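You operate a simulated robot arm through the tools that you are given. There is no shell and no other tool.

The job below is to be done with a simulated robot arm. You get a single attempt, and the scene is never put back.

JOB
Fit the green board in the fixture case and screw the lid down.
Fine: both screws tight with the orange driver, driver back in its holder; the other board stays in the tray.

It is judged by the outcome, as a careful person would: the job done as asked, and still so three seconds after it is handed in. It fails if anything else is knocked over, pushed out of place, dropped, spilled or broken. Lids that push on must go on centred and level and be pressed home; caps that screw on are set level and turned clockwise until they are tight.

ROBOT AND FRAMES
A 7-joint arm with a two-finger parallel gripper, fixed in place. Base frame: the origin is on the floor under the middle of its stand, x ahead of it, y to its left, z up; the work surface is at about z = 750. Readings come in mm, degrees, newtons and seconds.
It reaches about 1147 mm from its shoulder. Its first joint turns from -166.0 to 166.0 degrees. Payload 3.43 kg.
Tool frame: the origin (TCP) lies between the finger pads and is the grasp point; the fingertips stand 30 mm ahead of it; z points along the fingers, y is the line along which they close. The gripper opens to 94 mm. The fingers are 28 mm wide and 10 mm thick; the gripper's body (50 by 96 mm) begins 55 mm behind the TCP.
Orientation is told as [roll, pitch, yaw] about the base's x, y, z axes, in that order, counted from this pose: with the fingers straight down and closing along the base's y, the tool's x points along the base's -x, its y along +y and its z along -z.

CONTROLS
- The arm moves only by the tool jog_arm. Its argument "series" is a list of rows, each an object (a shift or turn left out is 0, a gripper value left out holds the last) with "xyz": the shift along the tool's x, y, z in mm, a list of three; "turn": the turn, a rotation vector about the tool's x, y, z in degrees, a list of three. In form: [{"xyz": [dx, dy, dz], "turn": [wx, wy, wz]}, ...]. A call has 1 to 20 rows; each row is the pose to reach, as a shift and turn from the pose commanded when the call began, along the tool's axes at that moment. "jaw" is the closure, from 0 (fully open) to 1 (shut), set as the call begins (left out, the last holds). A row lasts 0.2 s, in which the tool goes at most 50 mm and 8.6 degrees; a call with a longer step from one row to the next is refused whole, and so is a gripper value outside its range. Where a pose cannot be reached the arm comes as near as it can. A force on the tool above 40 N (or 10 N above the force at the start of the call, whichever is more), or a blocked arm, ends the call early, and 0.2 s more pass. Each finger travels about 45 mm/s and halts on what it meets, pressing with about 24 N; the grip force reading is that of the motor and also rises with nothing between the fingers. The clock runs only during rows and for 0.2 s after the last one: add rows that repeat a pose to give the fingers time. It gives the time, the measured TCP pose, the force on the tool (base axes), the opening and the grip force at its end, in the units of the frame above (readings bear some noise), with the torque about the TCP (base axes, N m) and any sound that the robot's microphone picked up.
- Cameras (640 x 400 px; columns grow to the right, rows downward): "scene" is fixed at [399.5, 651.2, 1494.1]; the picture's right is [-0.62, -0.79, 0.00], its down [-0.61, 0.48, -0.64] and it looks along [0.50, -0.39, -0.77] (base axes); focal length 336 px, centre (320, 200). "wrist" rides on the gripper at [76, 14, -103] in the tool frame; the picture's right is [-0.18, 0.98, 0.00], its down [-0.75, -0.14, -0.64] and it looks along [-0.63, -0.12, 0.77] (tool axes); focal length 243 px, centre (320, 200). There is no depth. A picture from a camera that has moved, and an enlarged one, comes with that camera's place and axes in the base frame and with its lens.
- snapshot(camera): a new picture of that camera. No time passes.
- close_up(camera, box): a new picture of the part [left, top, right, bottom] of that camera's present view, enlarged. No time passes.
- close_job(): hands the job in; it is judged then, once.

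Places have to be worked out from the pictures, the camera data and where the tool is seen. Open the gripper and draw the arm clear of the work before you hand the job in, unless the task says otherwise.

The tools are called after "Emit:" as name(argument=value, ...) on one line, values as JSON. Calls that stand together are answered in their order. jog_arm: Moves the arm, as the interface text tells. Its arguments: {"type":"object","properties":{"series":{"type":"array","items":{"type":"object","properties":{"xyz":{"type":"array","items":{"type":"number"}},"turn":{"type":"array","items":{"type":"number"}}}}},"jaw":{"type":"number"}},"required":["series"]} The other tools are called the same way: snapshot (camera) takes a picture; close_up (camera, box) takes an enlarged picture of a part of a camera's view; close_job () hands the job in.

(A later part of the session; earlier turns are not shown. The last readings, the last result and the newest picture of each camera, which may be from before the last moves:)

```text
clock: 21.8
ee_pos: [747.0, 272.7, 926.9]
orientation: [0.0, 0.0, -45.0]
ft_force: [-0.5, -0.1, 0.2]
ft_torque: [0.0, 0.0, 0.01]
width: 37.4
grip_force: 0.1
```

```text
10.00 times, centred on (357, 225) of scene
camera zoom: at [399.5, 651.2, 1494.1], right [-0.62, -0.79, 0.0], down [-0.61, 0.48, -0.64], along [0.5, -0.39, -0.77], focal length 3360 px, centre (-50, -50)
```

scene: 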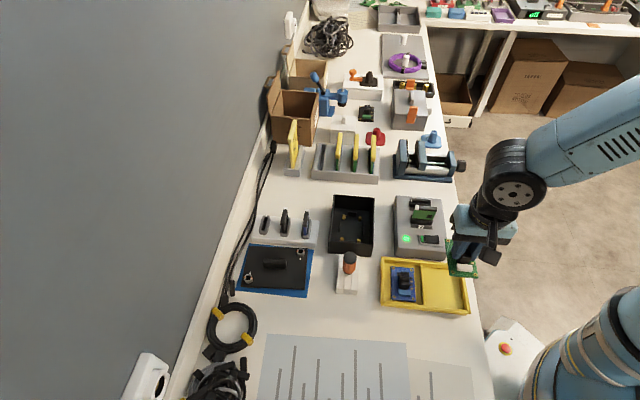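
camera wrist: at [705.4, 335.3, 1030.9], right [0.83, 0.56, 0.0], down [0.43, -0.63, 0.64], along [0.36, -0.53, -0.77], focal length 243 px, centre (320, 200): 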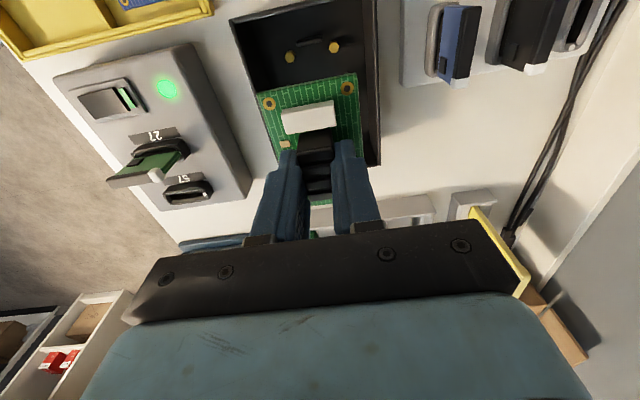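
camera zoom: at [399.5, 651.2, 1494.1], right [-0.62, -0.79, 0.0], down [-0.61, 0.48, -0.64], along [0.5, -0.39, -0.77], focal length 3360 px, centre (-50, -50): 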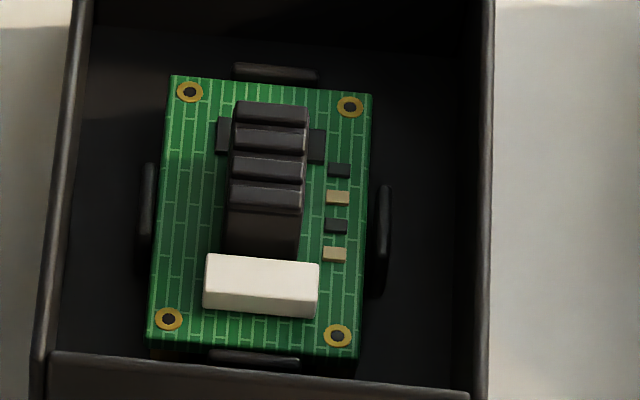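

The board lies level inside all four tabs, with its holes over the standoffs. Next is the lid: I'll move over it and turn so the fingers close across its handle bar.

Emit:
jog_arm(series=[{"xyz": [11.1, 14.7, 0], "turn": [0, 0, -7.75]}, {"xyz": [22.3, 29.5, 0], "turn": [0, 0, -15.5]}, {"xyz": [33.4, 44.2, 0], "turn": [0, 0, -23.25]}, {"xyz": [44.6, 58.9, 0], "turn": [0, 0, -31]}, {"xyz": [55.7, 73.7, 0], "turn": [0, 0, -38.75]}, {"xyz": [66.9, 88.4, 0], "turn": [0, 0, -46.5]}, {"xyz": [78, 103.1, 0], "turn": [0, 0, -54.25]}, {"xyz": [89.1, 117.9, 0], "turn": [0, 0, -62]}, {"xyz": [100.3, 132.6, 0], "turn": [0, 0, -69.75]}, {"xyz": [111.4, 147.3, 0], "turn": [0, 0, -77.5]}, {"xyz": [122.6, 162, 0], "turn": [0, 0, -85.25]}, {"xyz": [133.7, 176.8, 0], "turn": [0, 0, -93]}, {"xyz": [133.7, 176.8, 0], "turn": [0, 0, -93]}], jaw=0.6)

Emit:
snapshot(camera="wrist")

Emit:
close_up(camera="wrist", box=[200, 0, 440, 150])

```text
clock: 24.6
ee_pos: [776.0, 492.0, 928.6]
orientation: [0.0, 0.0, 48.2]
ft_force: [-0.1, -0.9, -0.3]
ft_torque: [0.01, -0.02, 0.0]
width: 37.8
grip_force: 0.0
```

```text
taken
camera wrist: at [716.2, 444.0, 1029.2], right [-0.61, 0.79, 0.0], down [0.61, 0.47, 0.64], along [0.51, 0.39, -0.77], focal length 243 px, centre (320, 200)
```

wrist: 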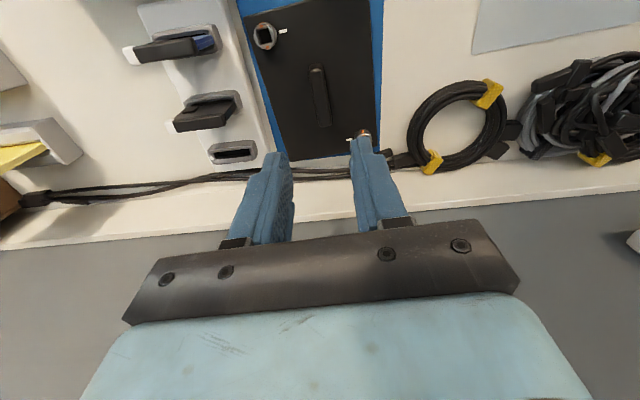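

```text
2.67 times, centred on (320, 75) of wrist
camera zoom: at [716.2, 444.0, 1029.2], right [-0.61, 0.79, 0.0], down [0.61, 0.47, 0.64], along [0.51, 0.39, -0.77], focal length 647 px, centre (320, 533)
```

zoom: 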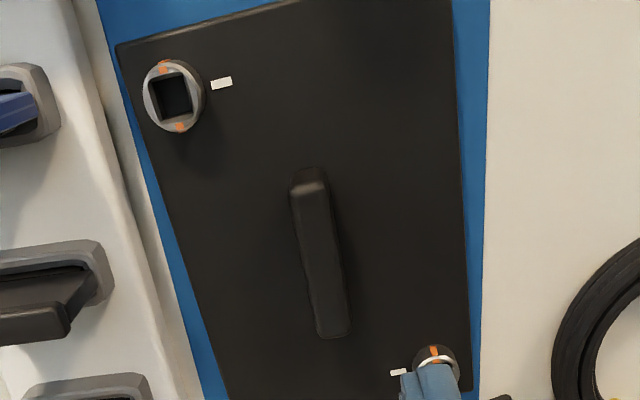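

The handle bar is about 12 mm wide and 53 mm long, its top at z≈789, at 48.4° and right under the tool. I'll lower onto it, pausing before the last part.

Emit:
jog_arm(series=[{"xyz": [0, 0, 30]}, {"xyz": [0, 0, 60]}, {"xyz": [0, 0, 85]}, {"xyz": [0, 0, 95]}, {"xyz": [0, 0, 95]}], jaw=0.6)

Emit:
close_up(camera="wrist", box=[200, 30, 440, 180])

Emit:
close_up(camera="scene", box=[220, 200, 340, 310])

```text
clock: 25.8
ee_pos: [777.3, 491.2, 833.2]
orientation: [0.0, 0.0, 48.1]
ft_force: [-0.1, -0.6, -0.5]
ft_torque: [-0.05, 0.03, 0.0]
width: 37.6
grip_force: 0.1
```

```text
2.67 times, centred on (320, 105) of wrist
camera zoom: at [716.3, 444.3, 934.0], right [-0.61, 0.79, 0.0], down [0.61, 0.47, 0.64], along [0.51, 0.39, -0.77], focal length 647 px, centre (320, 453)
```

zoom: 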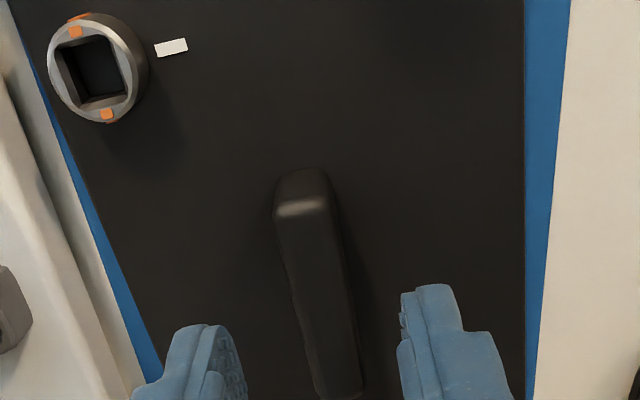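

```text
3.64 times, centred on (280, 255) of scene
camera zoom: at [399.5, 651.2, 1494.1], right [-0.62, -0.79, 0.0], down [-0.61, 0.48, -0.64], along [0.5, -0.39, -0.77], focal length 1222 px, centre (466, 0)
```

zoom: 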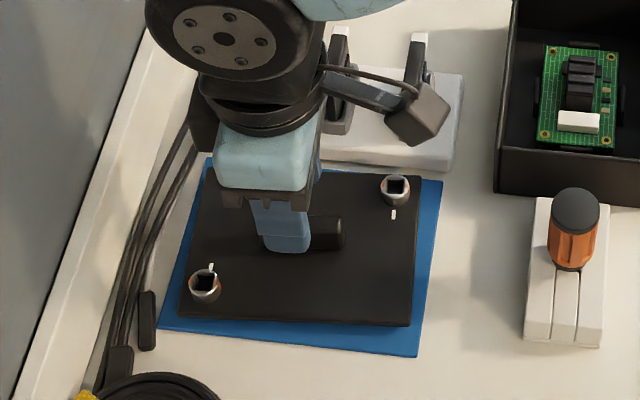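

The bar is centred between the fingers. I'm lowering to a tip height of about 765 and then gripping.

Emit:
jog_arm(series=[{"xyz": [0, 0, 12]}, {"xyz": [0, 0, 24]}, {"xyz": [0, 0, 33]}, {"xyz": [0, 0, 38]}, {"xyz": [0, 0, 38]}], jaw=0.6)

Emit:
close_up(camera="wrist", box=[200, 30, 440, 180])

Emit:
close_up(camera="scene", box=[260, 220, 320, 280])

```text
clock: 27.0
ee_pos: [776.3, 492.3, 796.5]
orientation: [0.0, -0.1, 48.0]
ft_force: [1.0, -2.1, 11.9]
ft_torque: [-0.07, -0.01, 0.03]
width: 37.6
grip_force: 0.1
```

```text
2.67 times, centred on (320, 105) of wrist
camera zoom: at [716.0, 444.8, 897.9], right [-0.61, 0.79, 0.0], down [0.61, 0.47, 0.64], along [0.51, 0.39, -0.77], focal length 647 px, centre (320, 453)
```

zoom: 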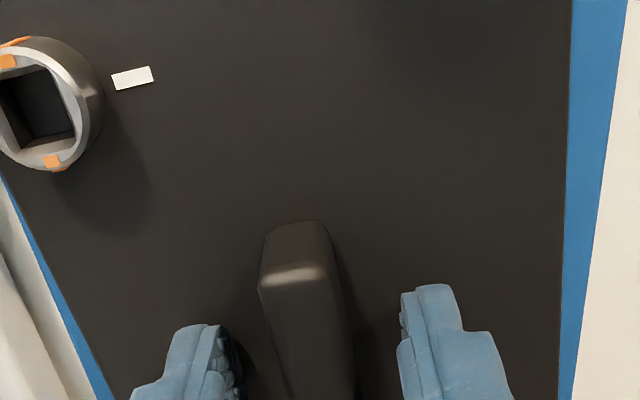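

```text
6.67 times, centred on (290, 250) of scene
camera zoom: at [399.5, 651.2, 1494.1], right [-0.62, -0.79, 0.0], down [-0.61, 0.48, -0.64], along [0.5, -0.39, -0.77], focal length 2240 px, centre (520, -133)
```

zoom: 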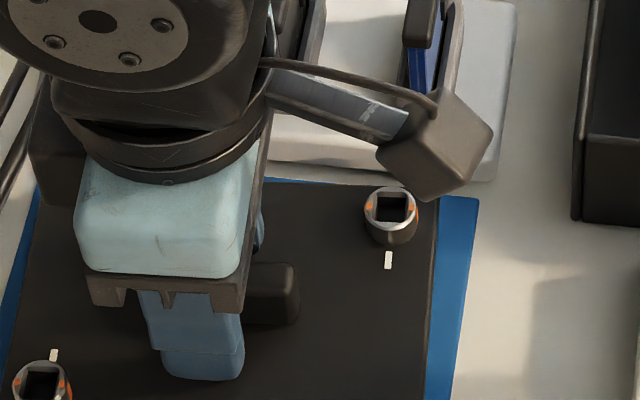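

The fingertips just touched the lid top (12 N), which puts that surface at z≈766. I'll back off 2.5 mm and then grip the bar.

Emit:
jog_arm(series=[{"xyz": [0, 0, -2.5]}, {"xyz": [0, 0, -2.5]}], jaw=0.6)

Emit:
jog_arm(series=[{"xyz": [0, 0, 0]}, {"xyz": [0, 0, 0]}, {"xyz": [0, 0, 0]}, {"xyz": [0, 0, 0]}, {"xyz": [0, 0, 0]}], jaw=1)

Emit:
close_up(camera="wrist", box=[200, 30, 440, 180])

```text
clock: 27.6
ee_pos: [776.3, 492.3, 798.5]
orientation: [0.0, 0.1, 47.9]
ft_force: [-0.4, -0.2, 0.2]
ft_torque: [0.02, 0.01, -0.01]
width: 37.4
grip_force: 0.1
```

```text
clock: 28.8
ee_pos: [776.9, 493.3, 797.5]
orientation: [0.0, 0.0, 48.1]
ft_force: [-0.2, -0.1, -0.2]
ft_torque: [0.0, 0.03, 0.03]
width: 13.0
grip_force: 24.0
```

```text
2.67 times, centred on (320, 105) of wrist
camera zoom: at [715.9, 445.0, 899.2], right [-0.61, 0.79, 0.0], down [0.61, 0.47, 0.64], along [0.51, 0.39, -0.77], focal length 647 px, centre (320, 453)
```

zoom: 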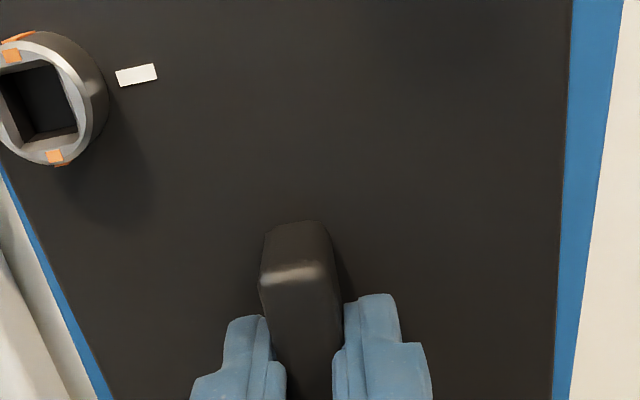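

The bar is gripped at 13 mm. I'll lift slowly and check that the lid stays level and square in the grip.

Emit:
jog_arm(series=[{"xyz": [0, 0, -4]}, {"xyz": [0, 0, -10]}, {"xyz": [0, 0, -20]}, {"xyz": [0, 0, -40]}, {"xyz": [0, 0, -65]}, {"xyz": [0, 0, -95]}, {"xyz": [0, 0, -125]}, {"xyz": [0, 0, -150]}, {"xyz": [0, 0, -150]}], jaw=1)

Emit:
snapshot(camera="wrist")

Emit:
close_up(camera="wrist", box=[180, 0, 460, 180])

Emit:
close_up(camera="scene", box=[220, 130, 380, 300])

```text
clock: 30.8
ee_pos: [773.8, 492.6, 948.7]
orientation: [0.0, 0.1, 48.1]
ft_force: [-0.8, -0.6, -1.1]
ft_torque: [0.02, -0.01, 0.02]
width: 13.0
grip_force: 24.4
```

```text
taken
camera wrist: at [714.9, 443.9, 1049.5], right [-0.61, 0.79, 0.0], down [0.61, 0.47, 0.64], along [0.51, 0.39, -0.77], focal length 243 px, centre (320, 200)
```

wrist: 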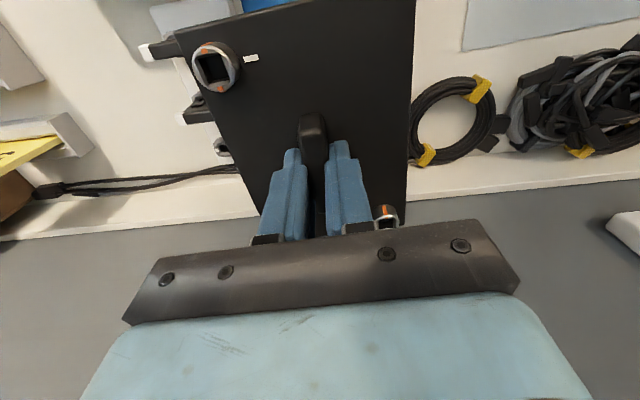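

```text
2.22 times, centred on (320, 90) of wrist
camera zoom: at [714.9, 443.9, 1049.5], right [-0.61, 0.79, 0.0], down [0.61, 0.47, 0.64], along [0.51, 0.39, -0.77], focal length 539 px, centre (320, 444)
```

zoom: 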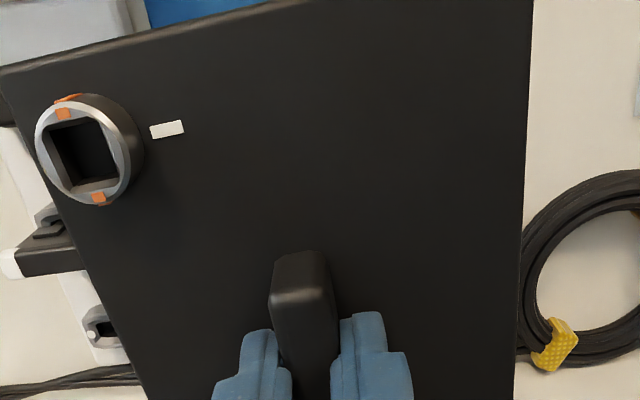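

```text
2.35 times, centred on (300, 215) of scene
camera zoom: at [399.5, 651.2, 1494.1], right [-0.62, -0.79, 0.0], down [-0.61, 0.48, -0.64], along [0.5, -0.39, -0.77], focal length 790 px, centre (367, 165)
```

zoom: 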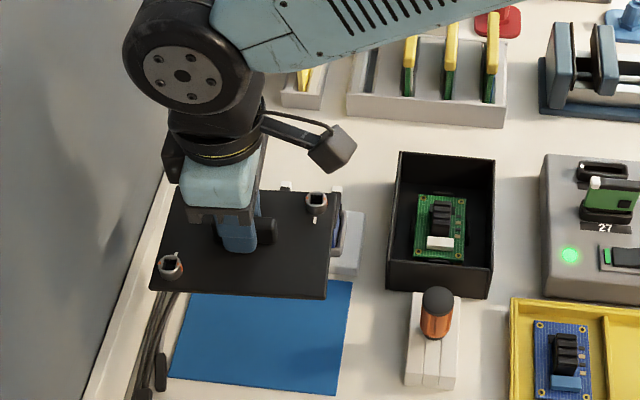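

The lid is held level and square. I'll swing it over the case while turning 93° so its long side lines up with the case.

Emit:
jog_arm(series=[{"xyz": [15.25, -10.5, 0], "turn": [0, 0, 7.76]}, {"xyz": [30.5, -21, 0], "turn": [0, 0, 15.52]}, {"xyz": [45.75, -31.5, 0], "turn": [0, 0, 23.28]}, {"xyz": [61, -42, 0], "turn": [0, 0, 31.03]}, {"xyz": [76.25, -52.5, 0], "turn": [0, 0, 38.79]}, {"xyz": [91.5, -63, 0], "turn": [0, 0, 46.55]}, {"xyz": [106.75, -73.4, 0], "turn": [0, 0, 54.31]}, {"xyz": [122, -83.9, 0], "turn": [0, 0, 62.07]}, {"xyz": [137.25, -94.4, 0], "turn": [0, 0, 69.83]}, {"xyz": [152.5, -104.9, 0], "turn": [0, 0, 77.58]}, {"xyz": [167.75, -115.4, 0], "turn": [0, 0, 85.34]}, {"xyz": [183, -125.9, 0], "turn": [0, 0, 93.1]}, {"xyz": [183, -125.9, 0], "turn": [0, 0, 93.1]}], jaw=1)

Emit:
snapshot(camera="wrist")

Emit:
close_up(camera="scene", box=[290, 130, 420, 270])

```text
clock: 33.6
ee_pos: [746.0, 271.5, 949.1]
orientation: [-0.1, -0.1, -45.1]
ft_force: [0.0, -0.4, -1.1]
ft_torque: [0.0, 0.01, 0.02]
width: 13.1
grip_force: 23.7
```

```text
taken
camera wrist: at [704.0, 334.4, 1050.4], right [0.83, 0.56, 0.0], down [0.43, -0.63, 0.64], along [0.36, -0.53, -0.77], focal length 243 px, centre (320, 200)
```

wrist: 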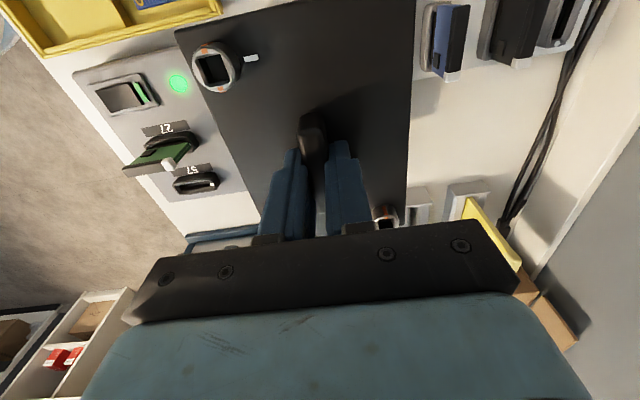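

```text
2.86 times, centred on (355, 200) of scene
camera zoom: at [399.5, 651.2, 1494.1], right [-0.62, -0.79, 0.0], down [-0.61, 0.48, -0.64], along [0.5, -0.39, -0.77], focal length 960 px, centre (220, 200)
```

zoom: 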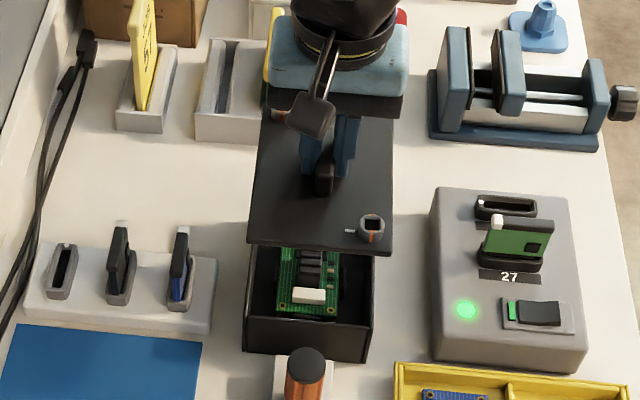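

The lid is over the case. I'll come down to about 17 mm above the rim and compare its edges with the rim in both views.

Emit:
jog_arm(series=[{"xyz": [0, 0, 20]}, {"xyz": [0, 0, 45]}, {"xyz": [0, 0, 65]}, {"xyz": [0, 0, 78]}, {"xyz": [0, 0, 78]}], jaw=1)

Emit:
snapshot(camera="wrist")

Emit:
close_up(camera="scene", box=[320, 180, 390, 260])

Emit:
close_up(camera="wrist", box=[140, 0, 440, 180])

```text
clock: 34.8
ee_pos: [747.3, 271.8, 871.3]
orientation: [0.0, -0.1, -45.2]
ft_force: [-0.4, 0.5, -1.3]
ft_torque: [-0.01, 0.03, 0.02]
width: 13.1
grip_force: 23.9
```

```text
taken
camera wrist: at [705.9, 334.8, 972.0], right [0.83, 0.56, 0.0], down [0.43, -0.63, 0.64], along [0.36, -0.53, -0.77], focal length 243 px, centre (320, 200)
```

wrist: 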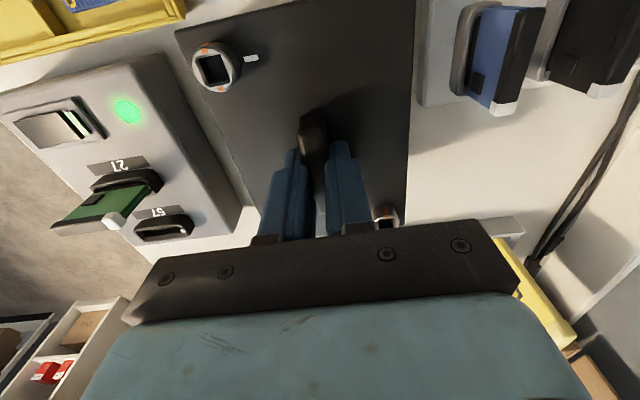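

```text
5.00 times, centred on (355, 220) of scene
camera zoom: at [399.5, 651.2, 1494.1], right [-0.62, -0.79, 0.0], down [-0.61, 0.48, -0.64], along [0.5, -0.39, -0.77], focal length 1680 px, centre (145, 100)
```

zoom: 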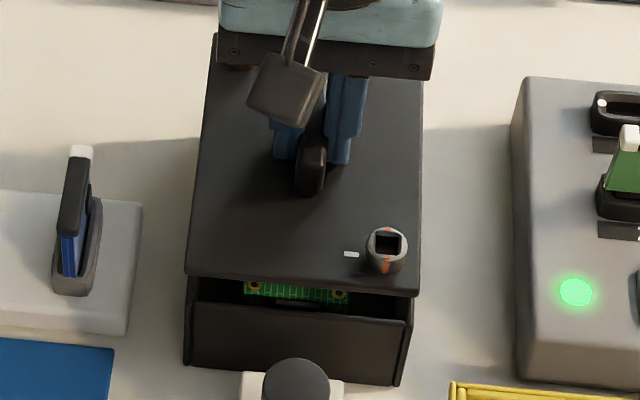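

```text
2.13 times, centred on (290, 90) of wrist
camera zoom: at [705.9, 334.8, 972.0], right [0.83, 0.56, 0.0], down [0.43, -0.63, 0.64], along [0.36, -0.53, -0.77], focal length 518 px, centre (384, 435)
```

zoom: 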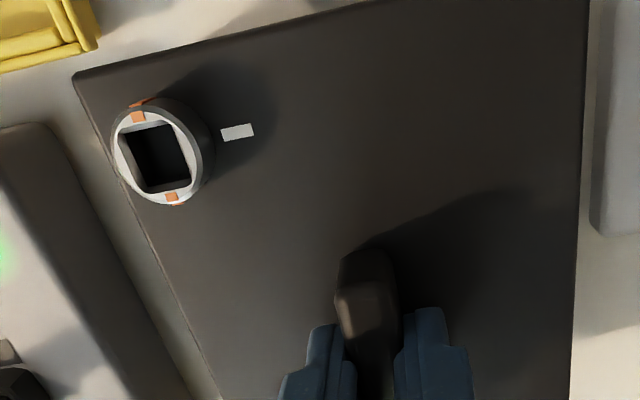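

I'm zooming in on the front edges of the lid and the case to work out the offset.

Emit:
close_up(camera="scene", box=[324, 226, 352, 260])

Emit:
close_up(camera="scene", box=[355, 228, 383, 260])

Emit:
close_up(camera="scene", box=[320, 180, 390, 212])

```text
11.76 times, centred on (338, 243) of scene
camera zoom: at [399.5, 651.2, 1494.1], right [-0.62, -0.79, 0.0], down [-0.61, 0.48, -0.64], along [0.5, -0.39, -0.77], focal length 3953 px, centre (108, -306)
```

zoom: 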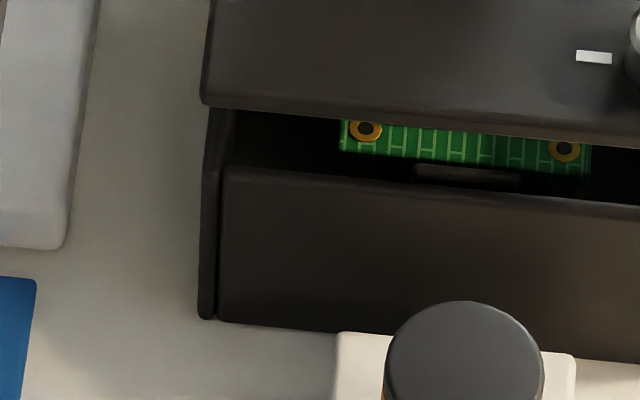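

```text
12.50 times, centred on (369, 244) of scene
camera zoom: at [399.5, 651.2, 1494.1], right [-0.62, -0.79, 0.0], down [-0.61, 0.48, -0.64], along [0.5, -0.39, -0.77], focal length 4200 px, centre (-292, -350)
```

zoom: 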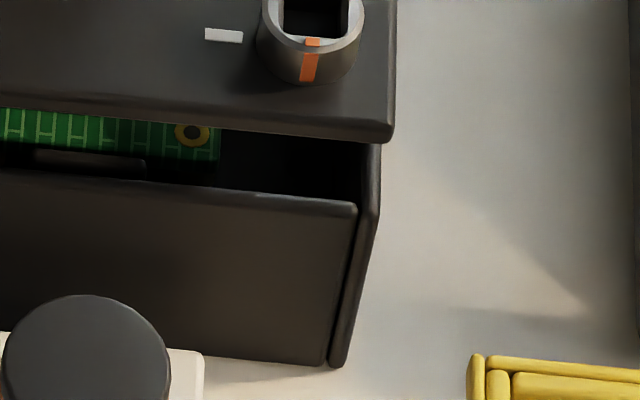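

```text
9.14 times, centred on (355, 196) of scene
camera zoom: at [399.5, 651.2, 1494.1], right [-0.62, -0.79, 0.0], down [-0.61, 0.48, -0.64], along [0.5, -0.39, -0.77], focal length 3072 px, centre (0, 237)
```

zoom: 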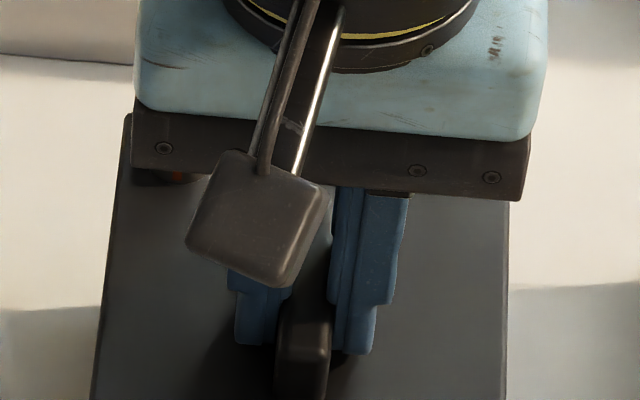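

By the corner measurements the lid overhangs the front by about 2 mm and sits about 1 mm toward tool +y. I'll correct that and come down to about 4 mm above where the rim could first touch.

Emit:
jog_arm(series=[{"xyz": [-1.7, -1.0, 5]}, {"xyz": [-1.7, -1.0, 10]}, {"xyz": [-1.7, -1.0, 14]}, {"xyz": [-1.7, -1.0, 14]}], jaw=1)

Emit:
close_up(camera="scene", box=[324, 226, 352, 260])

Emit:
close_up(camera="scene", box=[355, 228, 383, 260])

Emit:
close_up(camera="scene", box=[320, 180, 390, 230])

```text
clock: 35.8
ee_pos: [746.4, 269.8, 855.1]
orientation: [0.0, 0.0, -45.2]
ft_force: [-0.2, 0.1, -0.5]
ft_torque: [-0.01, 0.01, 0.03]
width: 13.1
grip_force: 23.8
```

```text
11.76 times, centred on (338, 243) of scene
camera zoom: at [399.5, 651.2, 1494.1], right [-0.62, -0.79, 0.0], down [-0.61, 0.48, -0.64], along [0.5, -0.39, -0.77], focal length 3953 px, centre (108, -306)
```

zoom: 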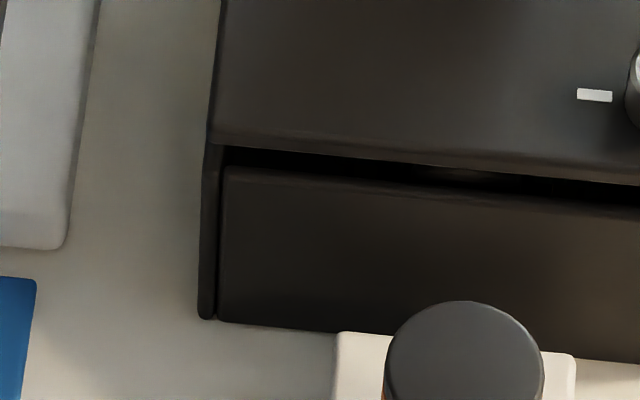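

```text
12.50 times, centred on (369, 244) of scene
camera zoom: at [399.5, 651.2, 1494.1], right [-0.62, -0.79, 0.0], down [-0.61, 0.48, -0.64], along [0.5, -0.39, -0.77], focal length 4200 px, centre (-292, -350)
```

zoom: 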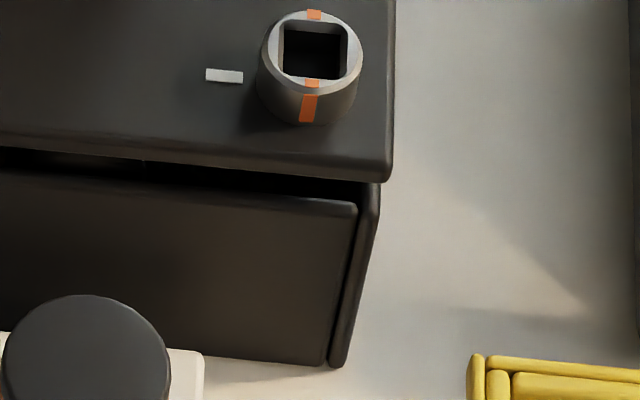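

```text
8.00 times, centred on (355, 205) of scene
camera zoom: at [399.5, 651.2, 1494.1], right [-0.62, -0.79, 0.0], down [-0.61, 0.48, -0.64], along [0.5, -0.39, -0.77], focal length 2688 px, centre (40, 160)
```

zoom: 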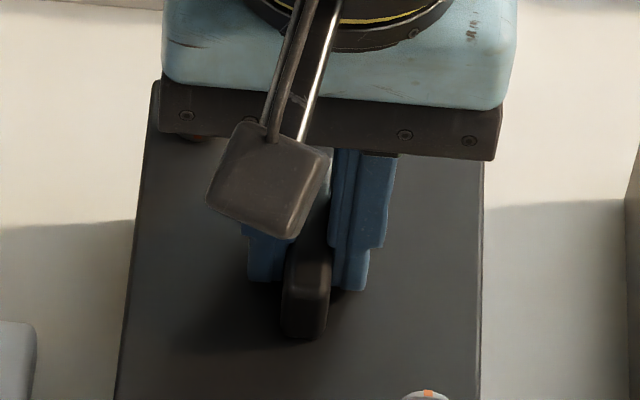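

The two estimates of front overhang disagree, so I'll look at the lid's near edge through the wrist camera, which is almost straight above it.

Emit:
close_up(camera="wrist", box=[150, 0, 330, 110])

Emit:
close_up(camera="wrist", box=[300, 0, 480, 110])

Emit:
close_up(camera="scene", box=[325, 180, 385, 260])

```text
3.56 times, centred on (240, 55) of wrist
camera zoom: at [705.5, 333.0, 957.0], right [0.83, 0.56, 0.0], down [0.43, -0.63, 0.64], along [0.36, -0.53, -0.77], focal length 863 px, centre (604, 716)
```

zoom: 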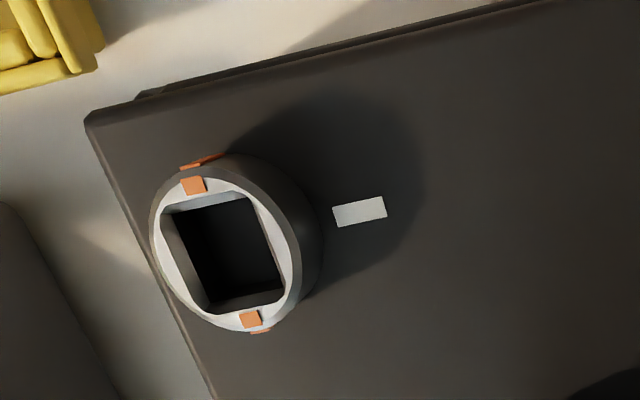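

```text
3.56 times, centred on (390, 55) of wrist
camera zoom: at [705.5, 333.0, 957.0], right [0.83, 0.56, 0.0], down [0.43, -0.63, 0.64], along [0.36, -0.53, -0.77], focal length 863 px, centre (71, 716)
```

zoom: 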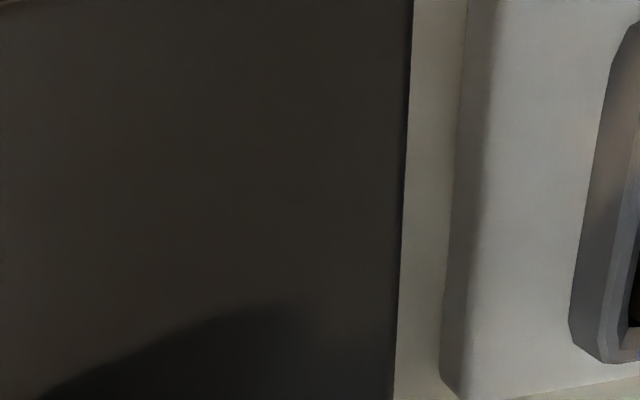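

```text
5.00 times, centred on (355, 220) of scene
camera zoom: at [399.5, 651.2, 1494.1], right [-0.62, -0.79, 0.0], down [-0.61, 0.48, -0.64], along [0.5, -0.39, -0.77], focal length 1680 px, centre (145, 100)
```

zoom: 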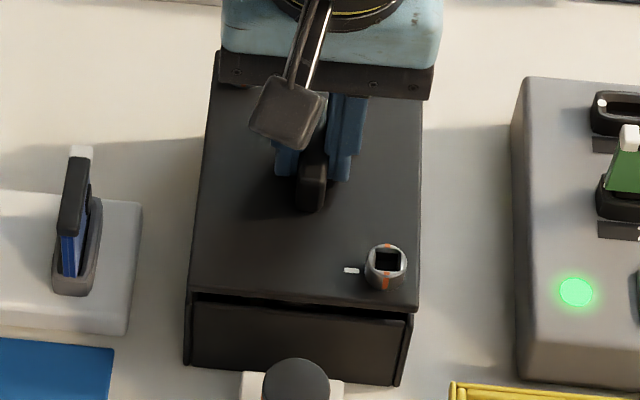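

Emit:
close_up(camera="wrist", box=[165, 0, 245, 50])

Emit:
close_up(camera="wrist", box=[235, 0, 315, 50])

```text
8.00 times, centred on (205, 25) of wrist
camera zoom: at [705.5, 333.0, 957.0], right [0.83, 0.56, 0.0], down [0.43, -0.63, 0.64], along [0.36, -0.53, -0.77], focal length 1941 px, centre (1240, 1600)
```

zoom: 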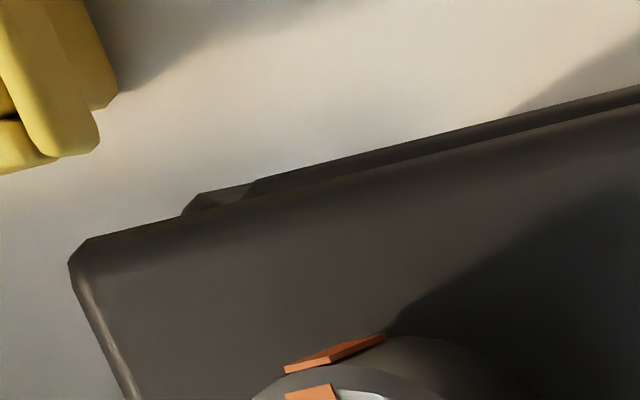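

```text
8.00 times, centred on (275, 25) of wrist
camera zoom: at [705.5, 333.0, 957.0], right [0.83, 0.56, 0.0], down [0.43, -0.63, 0.64], along [0.36, -0.53, -0.77], focal length 1941 px, centre (680, 1600)
```

zoom: 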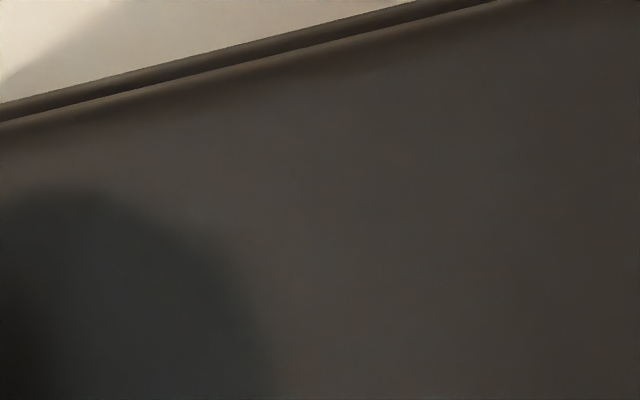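

The wrist view clearly shows the case front peeking out about 1 mm beyond the lid edge, and that measurement is reliable from straight above. I'll shift +1 mm in tool x and go down a little further.

Emit:
jog_arm(series=[{"xyz": [1.0, 0, 2]}, {"xyz": [1.0, 0, 4]}, {"xyz": [1.0, 0, 4]}], jaw=1)

Emit:
close_up(camera="wrist", box=[165, 0, 245, 50])

Emit:
close_up(camera="scene", box=[324, 226, 352, 260])

Emit:
close_up(camera="scene", box=[355, 228, 383, 260])

```text
clock: 36.6
ee_pos: [747.6, 270.9, 851.8]
orientation: [-0.1, 0.1, -45.1]
ft_force: [0.1, 1.2, -0.3]
ft_torque: [0.01, -0.02, 0.01]
width: 13.0
grip_force: 24.6
```

```text
8.00 times, centred on (205, 25) of wrist
camera zoom: at [705.2, 333.8, 953.3], right [0.83, 0.56, 0.0], down [0.43, -0.63, 0.64], along [0.36, -0.53, -0.77], focal length 1941 px, centre (1240, 1600)
```

zoom: 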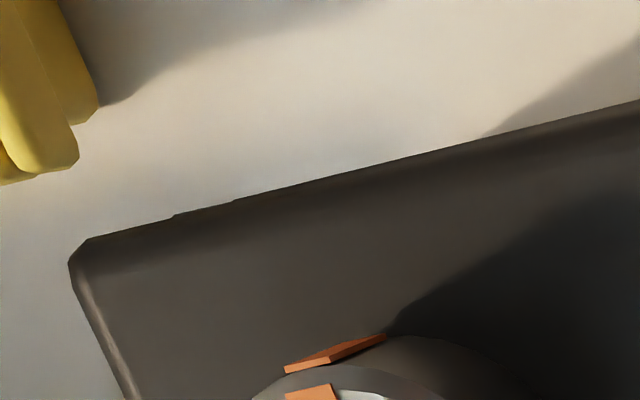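

```text
11.76 times, centred on (338, 243) of scene
camera zoom: at [399.5, 651.2, 1494.1], right [-0.62, -0.79, 0.0], down [-0.61, 0.48, -0.64], along [0.5, -0.39, -0.77], focal length 3953 px, centre (108, -306)
```

zoom: 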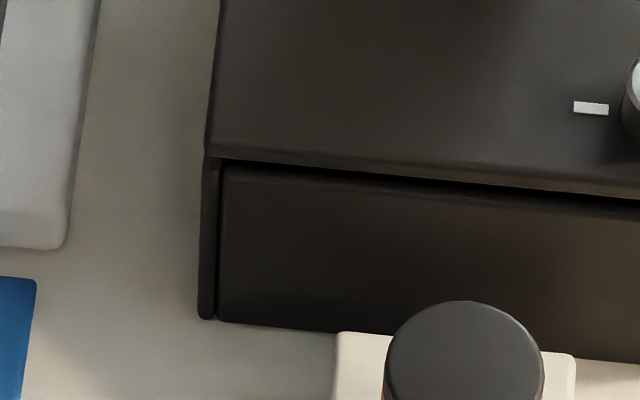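

```text
12.50 times, centred on (369, 244) of scene
camera zoom: at [399.5, 651.2, 1494.1], right [-0.62, -0.79, 0.0], down [-0.61, 0.48, -0.64], along [0.5, -0.39, -0.77], focal length 4200 px, centre (-292, -350)
```

zoom: 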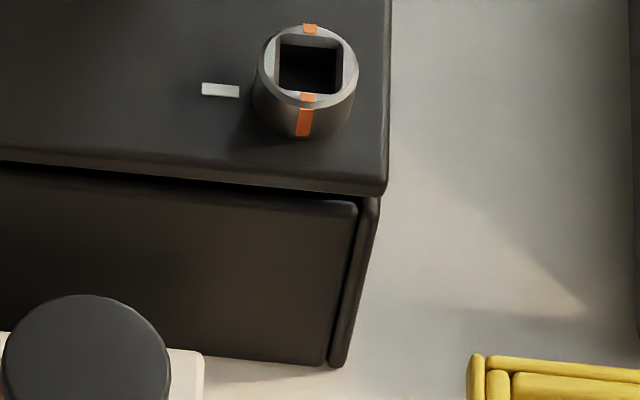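

From straight above, the front edges are now flush, and the scene view shows about 5–6 mm of gap left. I'll go down in small steps and watch the force.

Emit:
jog_arm(series=[{"xyz": [0, 0, 1]}, {"xyz": [0, 0, 2]}, {"xyz": [0, 0, 3]}, {"xyz": [0, 0, 3]}], jaw=1)

Emit:
close_up(camera="scene", box=[324, 226, 352, 260])

Emit:
close_up(camera="scene", box=[355, 228, 383, 260])

```text
clock: 37.6
ee_pos: [747.5, 271.0, 849.5]
orientation: [0.1, 0.1, -45.0]
ft_force: [0.2, -0.2, -1.2]
ft_torque: [0.01, -0.01, 0.02]
width: 13.2
grip_force: 23.8
```

```text
11.76 times, centred on (338, 243) of scene
camera zoom: at [399.5, 651.2, 1494.1], right [-0.62, -0.79, 0.0], down [-0.61, 0.48, -0.64], along [0.5, -0.39, -0.77], focal length 3953 px, centre (108, -306)
```

zoom: 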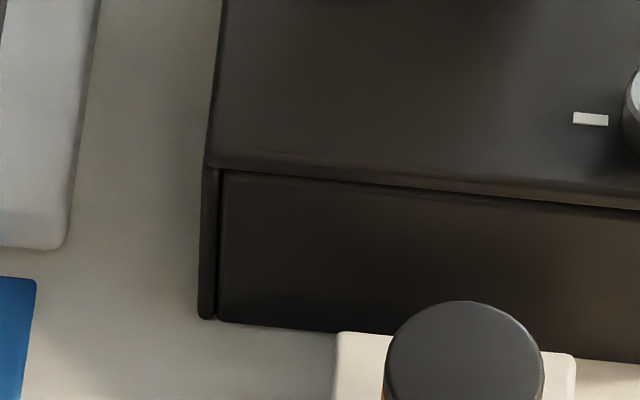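

```text
12.50 times, centred on (369, 244) of scene
camera zoom: at [399.5, 651.2, 1494.1], right [-0.62, -0.79, 0.0], down [-0.61, 0.48, -0.64], along [0.5, -0.39, -0.77], focal length 4200 px, centre (-292, -350)
```

zoom: 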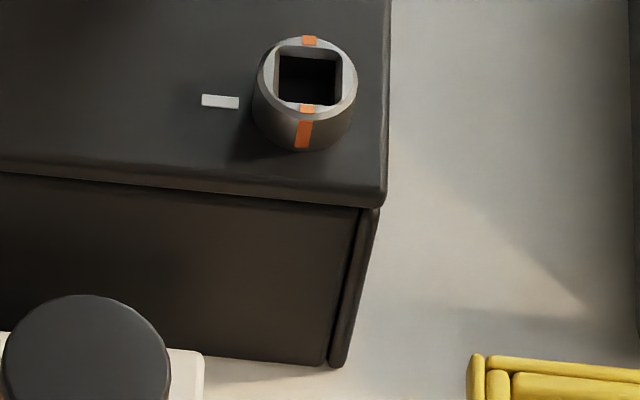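

There's about 2.5 mm to go, and the lid sits roughly 0.7 mm to the right in the scene view. I'll shift +0.6 mm in tool y and keep going down until contact.

Emit:
jog_arm(series=[{"xyz": [0, 0.6, 0]}, {"xyz": [0, 0.6, 1]}, {"xyz": [0, 0.6, 2]}, {"xyz": [0, 0.6, 2]}], jaw=1)

Emit:
close_up(camera="scene", box=[324, 226, 352, 260])

Emit:
close_up(camera="scene", box=[355, 228, 383, 260])

Emit:
close_up(camera="wrist", box=[165, 0, 245, 50])

```text
clock: 38.6
ee_pos: [747.3, 271.7, 847.2]
orientation: [0.0, 0.0, -45.1]
ft_force: [0.2, 0.1, -0.5]
ft_torque: [-0.02, -0.01, 0.0]
width: 13.0
grip_force: 23.3
```

```text
11.76 times, centred on (338, 243) of scene
camera zoom: at [399.5, 651.2, 1494.1], right [-0.62, -0.79, 0.0], down [-0.61, 0.48, -0.64], along [0.5, -0.39, -0.77], focal length 3953 px, centre (108, -306)
```

zoom: 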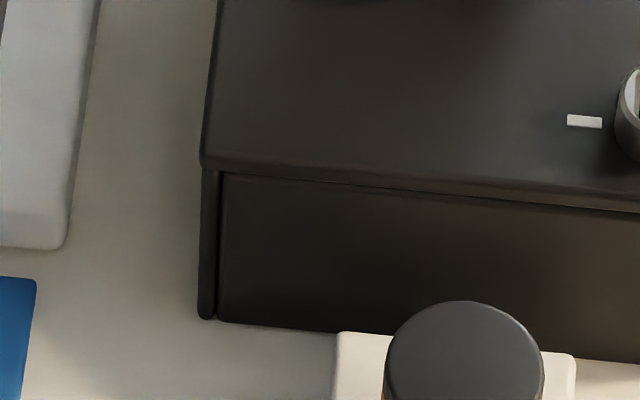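

```text
12.50 times, centred on (369, 244) of scene
camera zoom: at [399.5, 651.2, 1494.1], right [-0.62, -0.79, 0.0], down [-0.61, 0.48, -0.64], along [0.5, -0.39, -0.77], focal length 4200 px, centre (-292, -350)
```

zoom: 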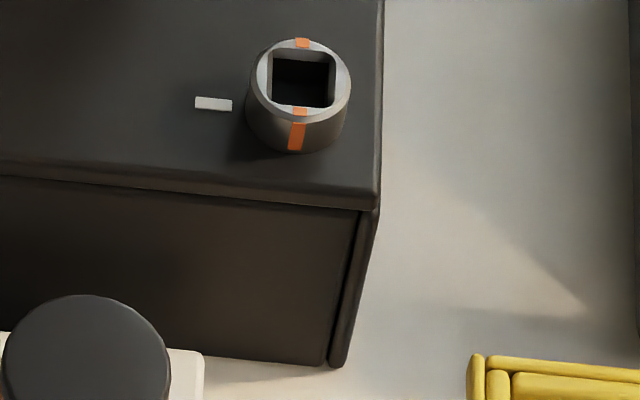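

```text
8.00 times, centred on (205, 25) of wrist
camera zoom: at [705.8, 334.5, 948.6], right [0.83, 0.56, 0.0], down [0.43, -0.63, 0.64], along [0.36, -0.53, -0.77], focal length 1941 px, centre (1240, 1600)
```

zoom: 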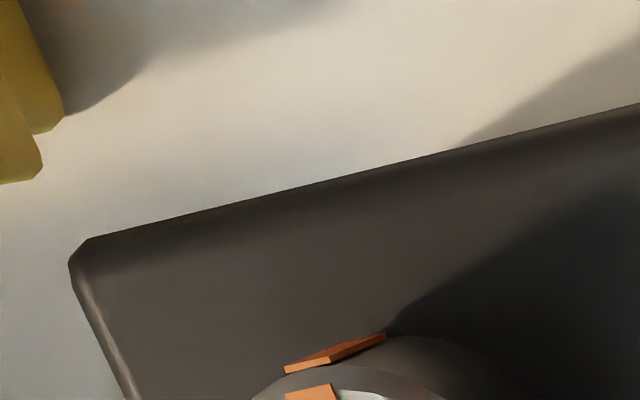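

The lid is now flush with both side walls in the scene view and there's still no contact. I'll continue down.

Emit:
jog_arm(series=[{"xyz": [0, 0, 0.7]}, {"xyz": [0, 0, 1.4]}, {"xyz": [0, 0, 2]}, {"xyz": [0, 0, 2]}], jaw=1)

Emit:
close_up(camera="scene", box=[324, 226, 352, 260])

Emit:
close_up(camera="scene", box=[355, 228, 383, 260])

```text
clock: 39.6
ee_pos: [747.5, 270.7, 846.6]
orientation: [0.2, -0.1, -45.1]
ft_force: [-0.4, 0.0, 30.5]
ft_torque: [-0.03, 0.18, -0.08]
width: 13.3
grip_force: 24.1
```

```text
11.76 times, centred on (338, 243) of scene
camera zoom: at [399.5, 651.2, 1494.1], right [-0.62, -0.79, 0.0], down [-0.61, 0.48, -0.64], along [0.5, -0.39, -0.77], focal length 3953 px, centre (108, -306)
```

zoom: 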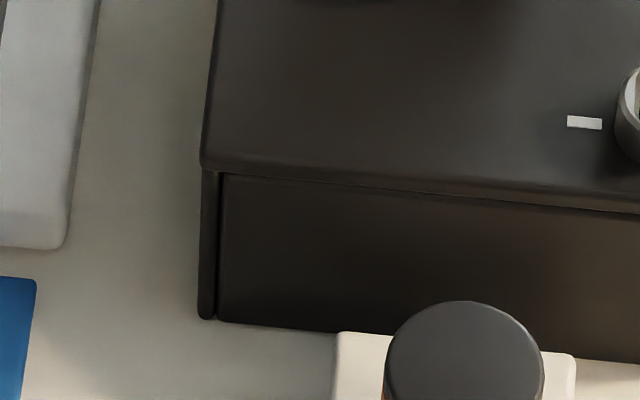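

```text
12.50 times, centred on (369, 244) of scene
camera zoom: at [399.5, 651.2, 1494.1], right [-0.62, -0.79, 0.0], down [-0.61, 0.48, -0.64], along [0.5, -0.39, -0.77], focal length 4200 px, centre (-292, -350)
```

zoom: 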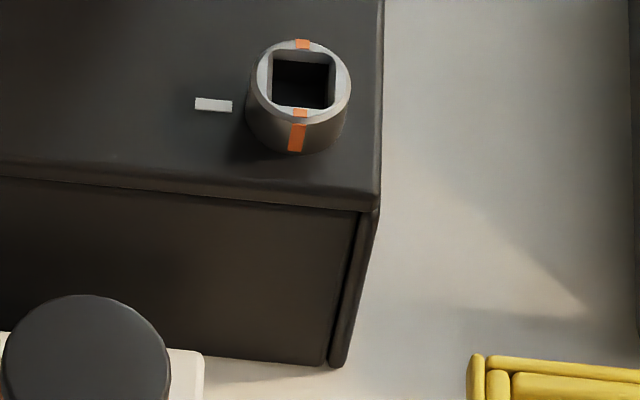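

Contact at TCP z≈846.8 with 30 N and balanced torque, and the lid shows no gap along the front, so it's seated. I'll ease off the load and open the fingers.

Emit:
jog_arm(series=[{"xyz": [0, 0, -1.6]}, {"xyz": [0, 0, -1.6]}, {"xyz": [0, 0, -1.6]}, {"xyz": [0, 0, -1.6]}], jaw=0.65)

Emit:
jog_arm(series=[{"xyz": [0, 0, -10]}, {"xyz": [0, 0, -35]}, {"xyz": [0, 0, -70]}, {"xyz": [0, 0, -100]}, {"xyz": [0, 0, -100]}], jaw=0.65)

Emit:
snapshot(camera="wrist")

Emit:
close_up(camera="scene", box=[320, 180, 390, 260])

Emit:
close_up(camera="wrist", box=[200, 0, 440, 150])

```text
clock: 40.6
ee_pos: [747.5, 270.6, 847.3]
orientation: [0.0, 0.0, -45.1]
ft_force: [-1.1, -0.8, 0.4]
ft_torque: [0.03, -0.04, -0.01]
width: 32.1
grip_force: 0.1
```

```text
clock: 41.8
ee_pos: [746.1, 272.3, 946.6]
orientation: [0.1, -0.1, -45.1]
ft_force: [0.1, -1.2, -0.1]
ft_torque: [0.02, -0.05, -0.06]
width: 32.9
grip_force: 0.0
```

```text
taken
camera wrist: at [705.1, 334.7, 1047.6], right [0.83, 0.56, 0.0], down [0.43, -0.63, 0.64], along [0.36, -0.53, -0.77], focal length 243 px, centre (320, 200)
```

wrist: 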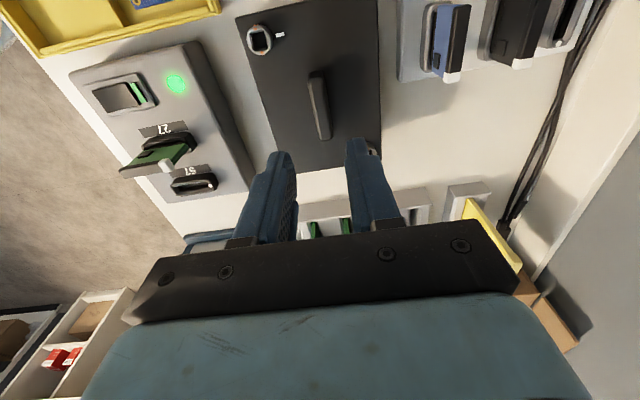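

```text
5.00 times, centred on (355, 220) of scene
camera zoom: at [399.5, 651.2, 1494.1], right [-0.62, -0.79, 0.0], down [-0.61, 0.48, -0.64], along [0.5, -0.39, -0.77], focal length 1680 px, centre (145, 100)
```

zoom: 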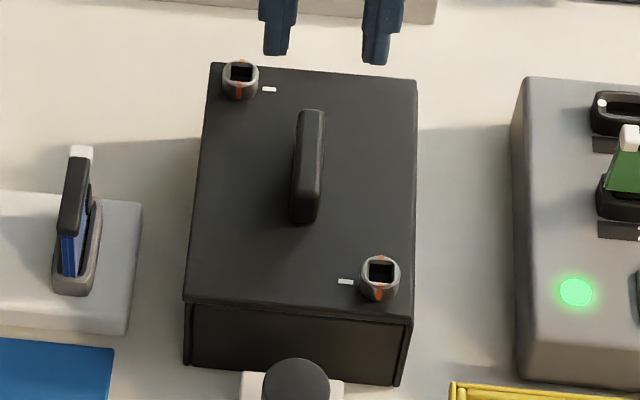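

```text
2.67 times, centred on (320, 75) of wrist
camera zoom: at [705.1, 334.7, 1047.6], right [0.83, 0.56, 0.0], down [0.43, -0.63, 0.64], along [0.36, -0.53, -0.77], focal length 647 px, centre (320, 533)
```

zoom: 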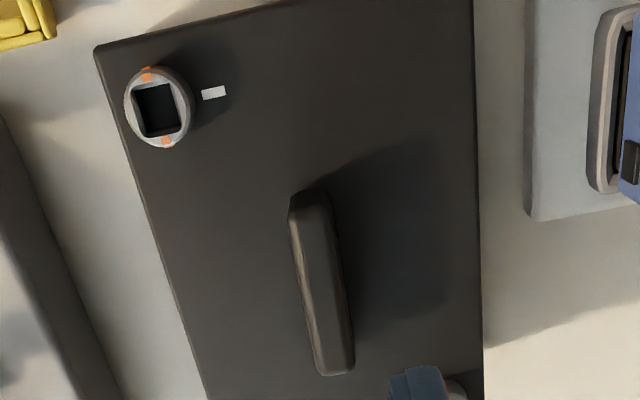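

The lid is seated square on the case. Now I'll examine the driver and holder closely before picking it up.

Emit:
close_up(camera="scene", box=[328, 244, 368, 300])

Emit:
close_up(camera="scene", box=[355, 225, 380, 250])

Emit:
close_up(camera="scene", box=[325, 185, 355, 210])

```text
7.14 times, centred on (348, 272) of scene
camera zoom: at [399.5, 651.2, 1494.1], right [-0.62, -0.79, 0.0], down [-0.61, 0.48, -0.64], along [0.5, -0.39, -0.77], focal length 2400 px, centre (120, -314)
```

zoom: 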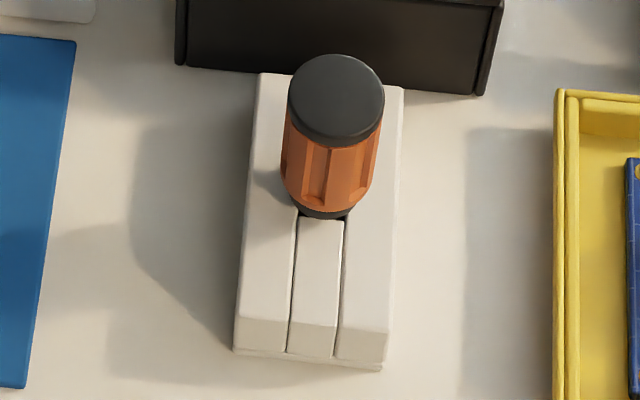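

```text
16.00 times, centred on (368, 238) of scene
camera zoom: at [399.5, 651.2, 1494.1], right [-0.62, -0.79, 0.0], down [-0.61, 0.48, -0.64], along [0.5, -0.39, -0.77], focal length 5376 px, centre (-440, -400)
```

zoom: 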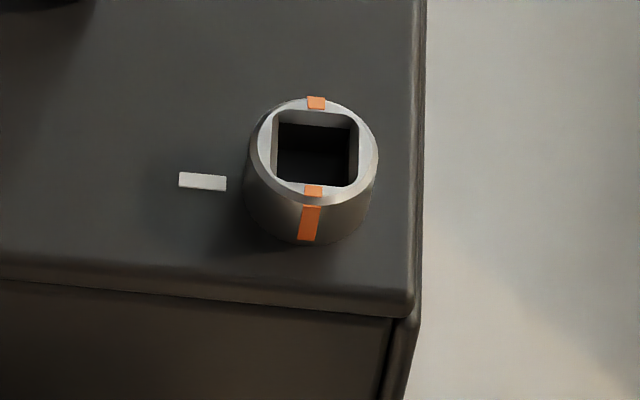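

```text
16.00 times, centred on (340, 198) of scene
camera zoom: at [399.5, 651.2, 1494.1], right [-0.62, -0.79, 0.0], down [-0.61, 0.48, -0.64], along [0.5, -0.39, -0.77], focal length 5376 px, centre (0, 240)
```

zoom: 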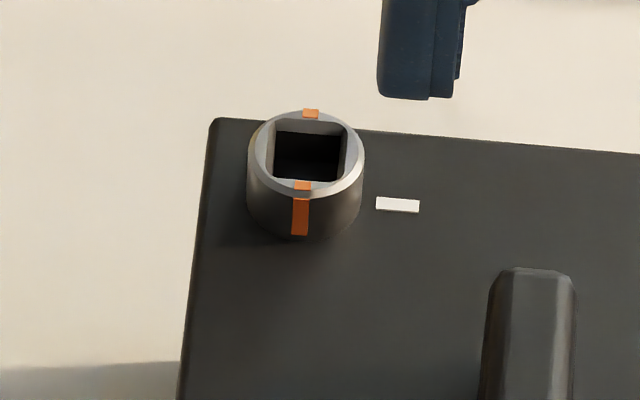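

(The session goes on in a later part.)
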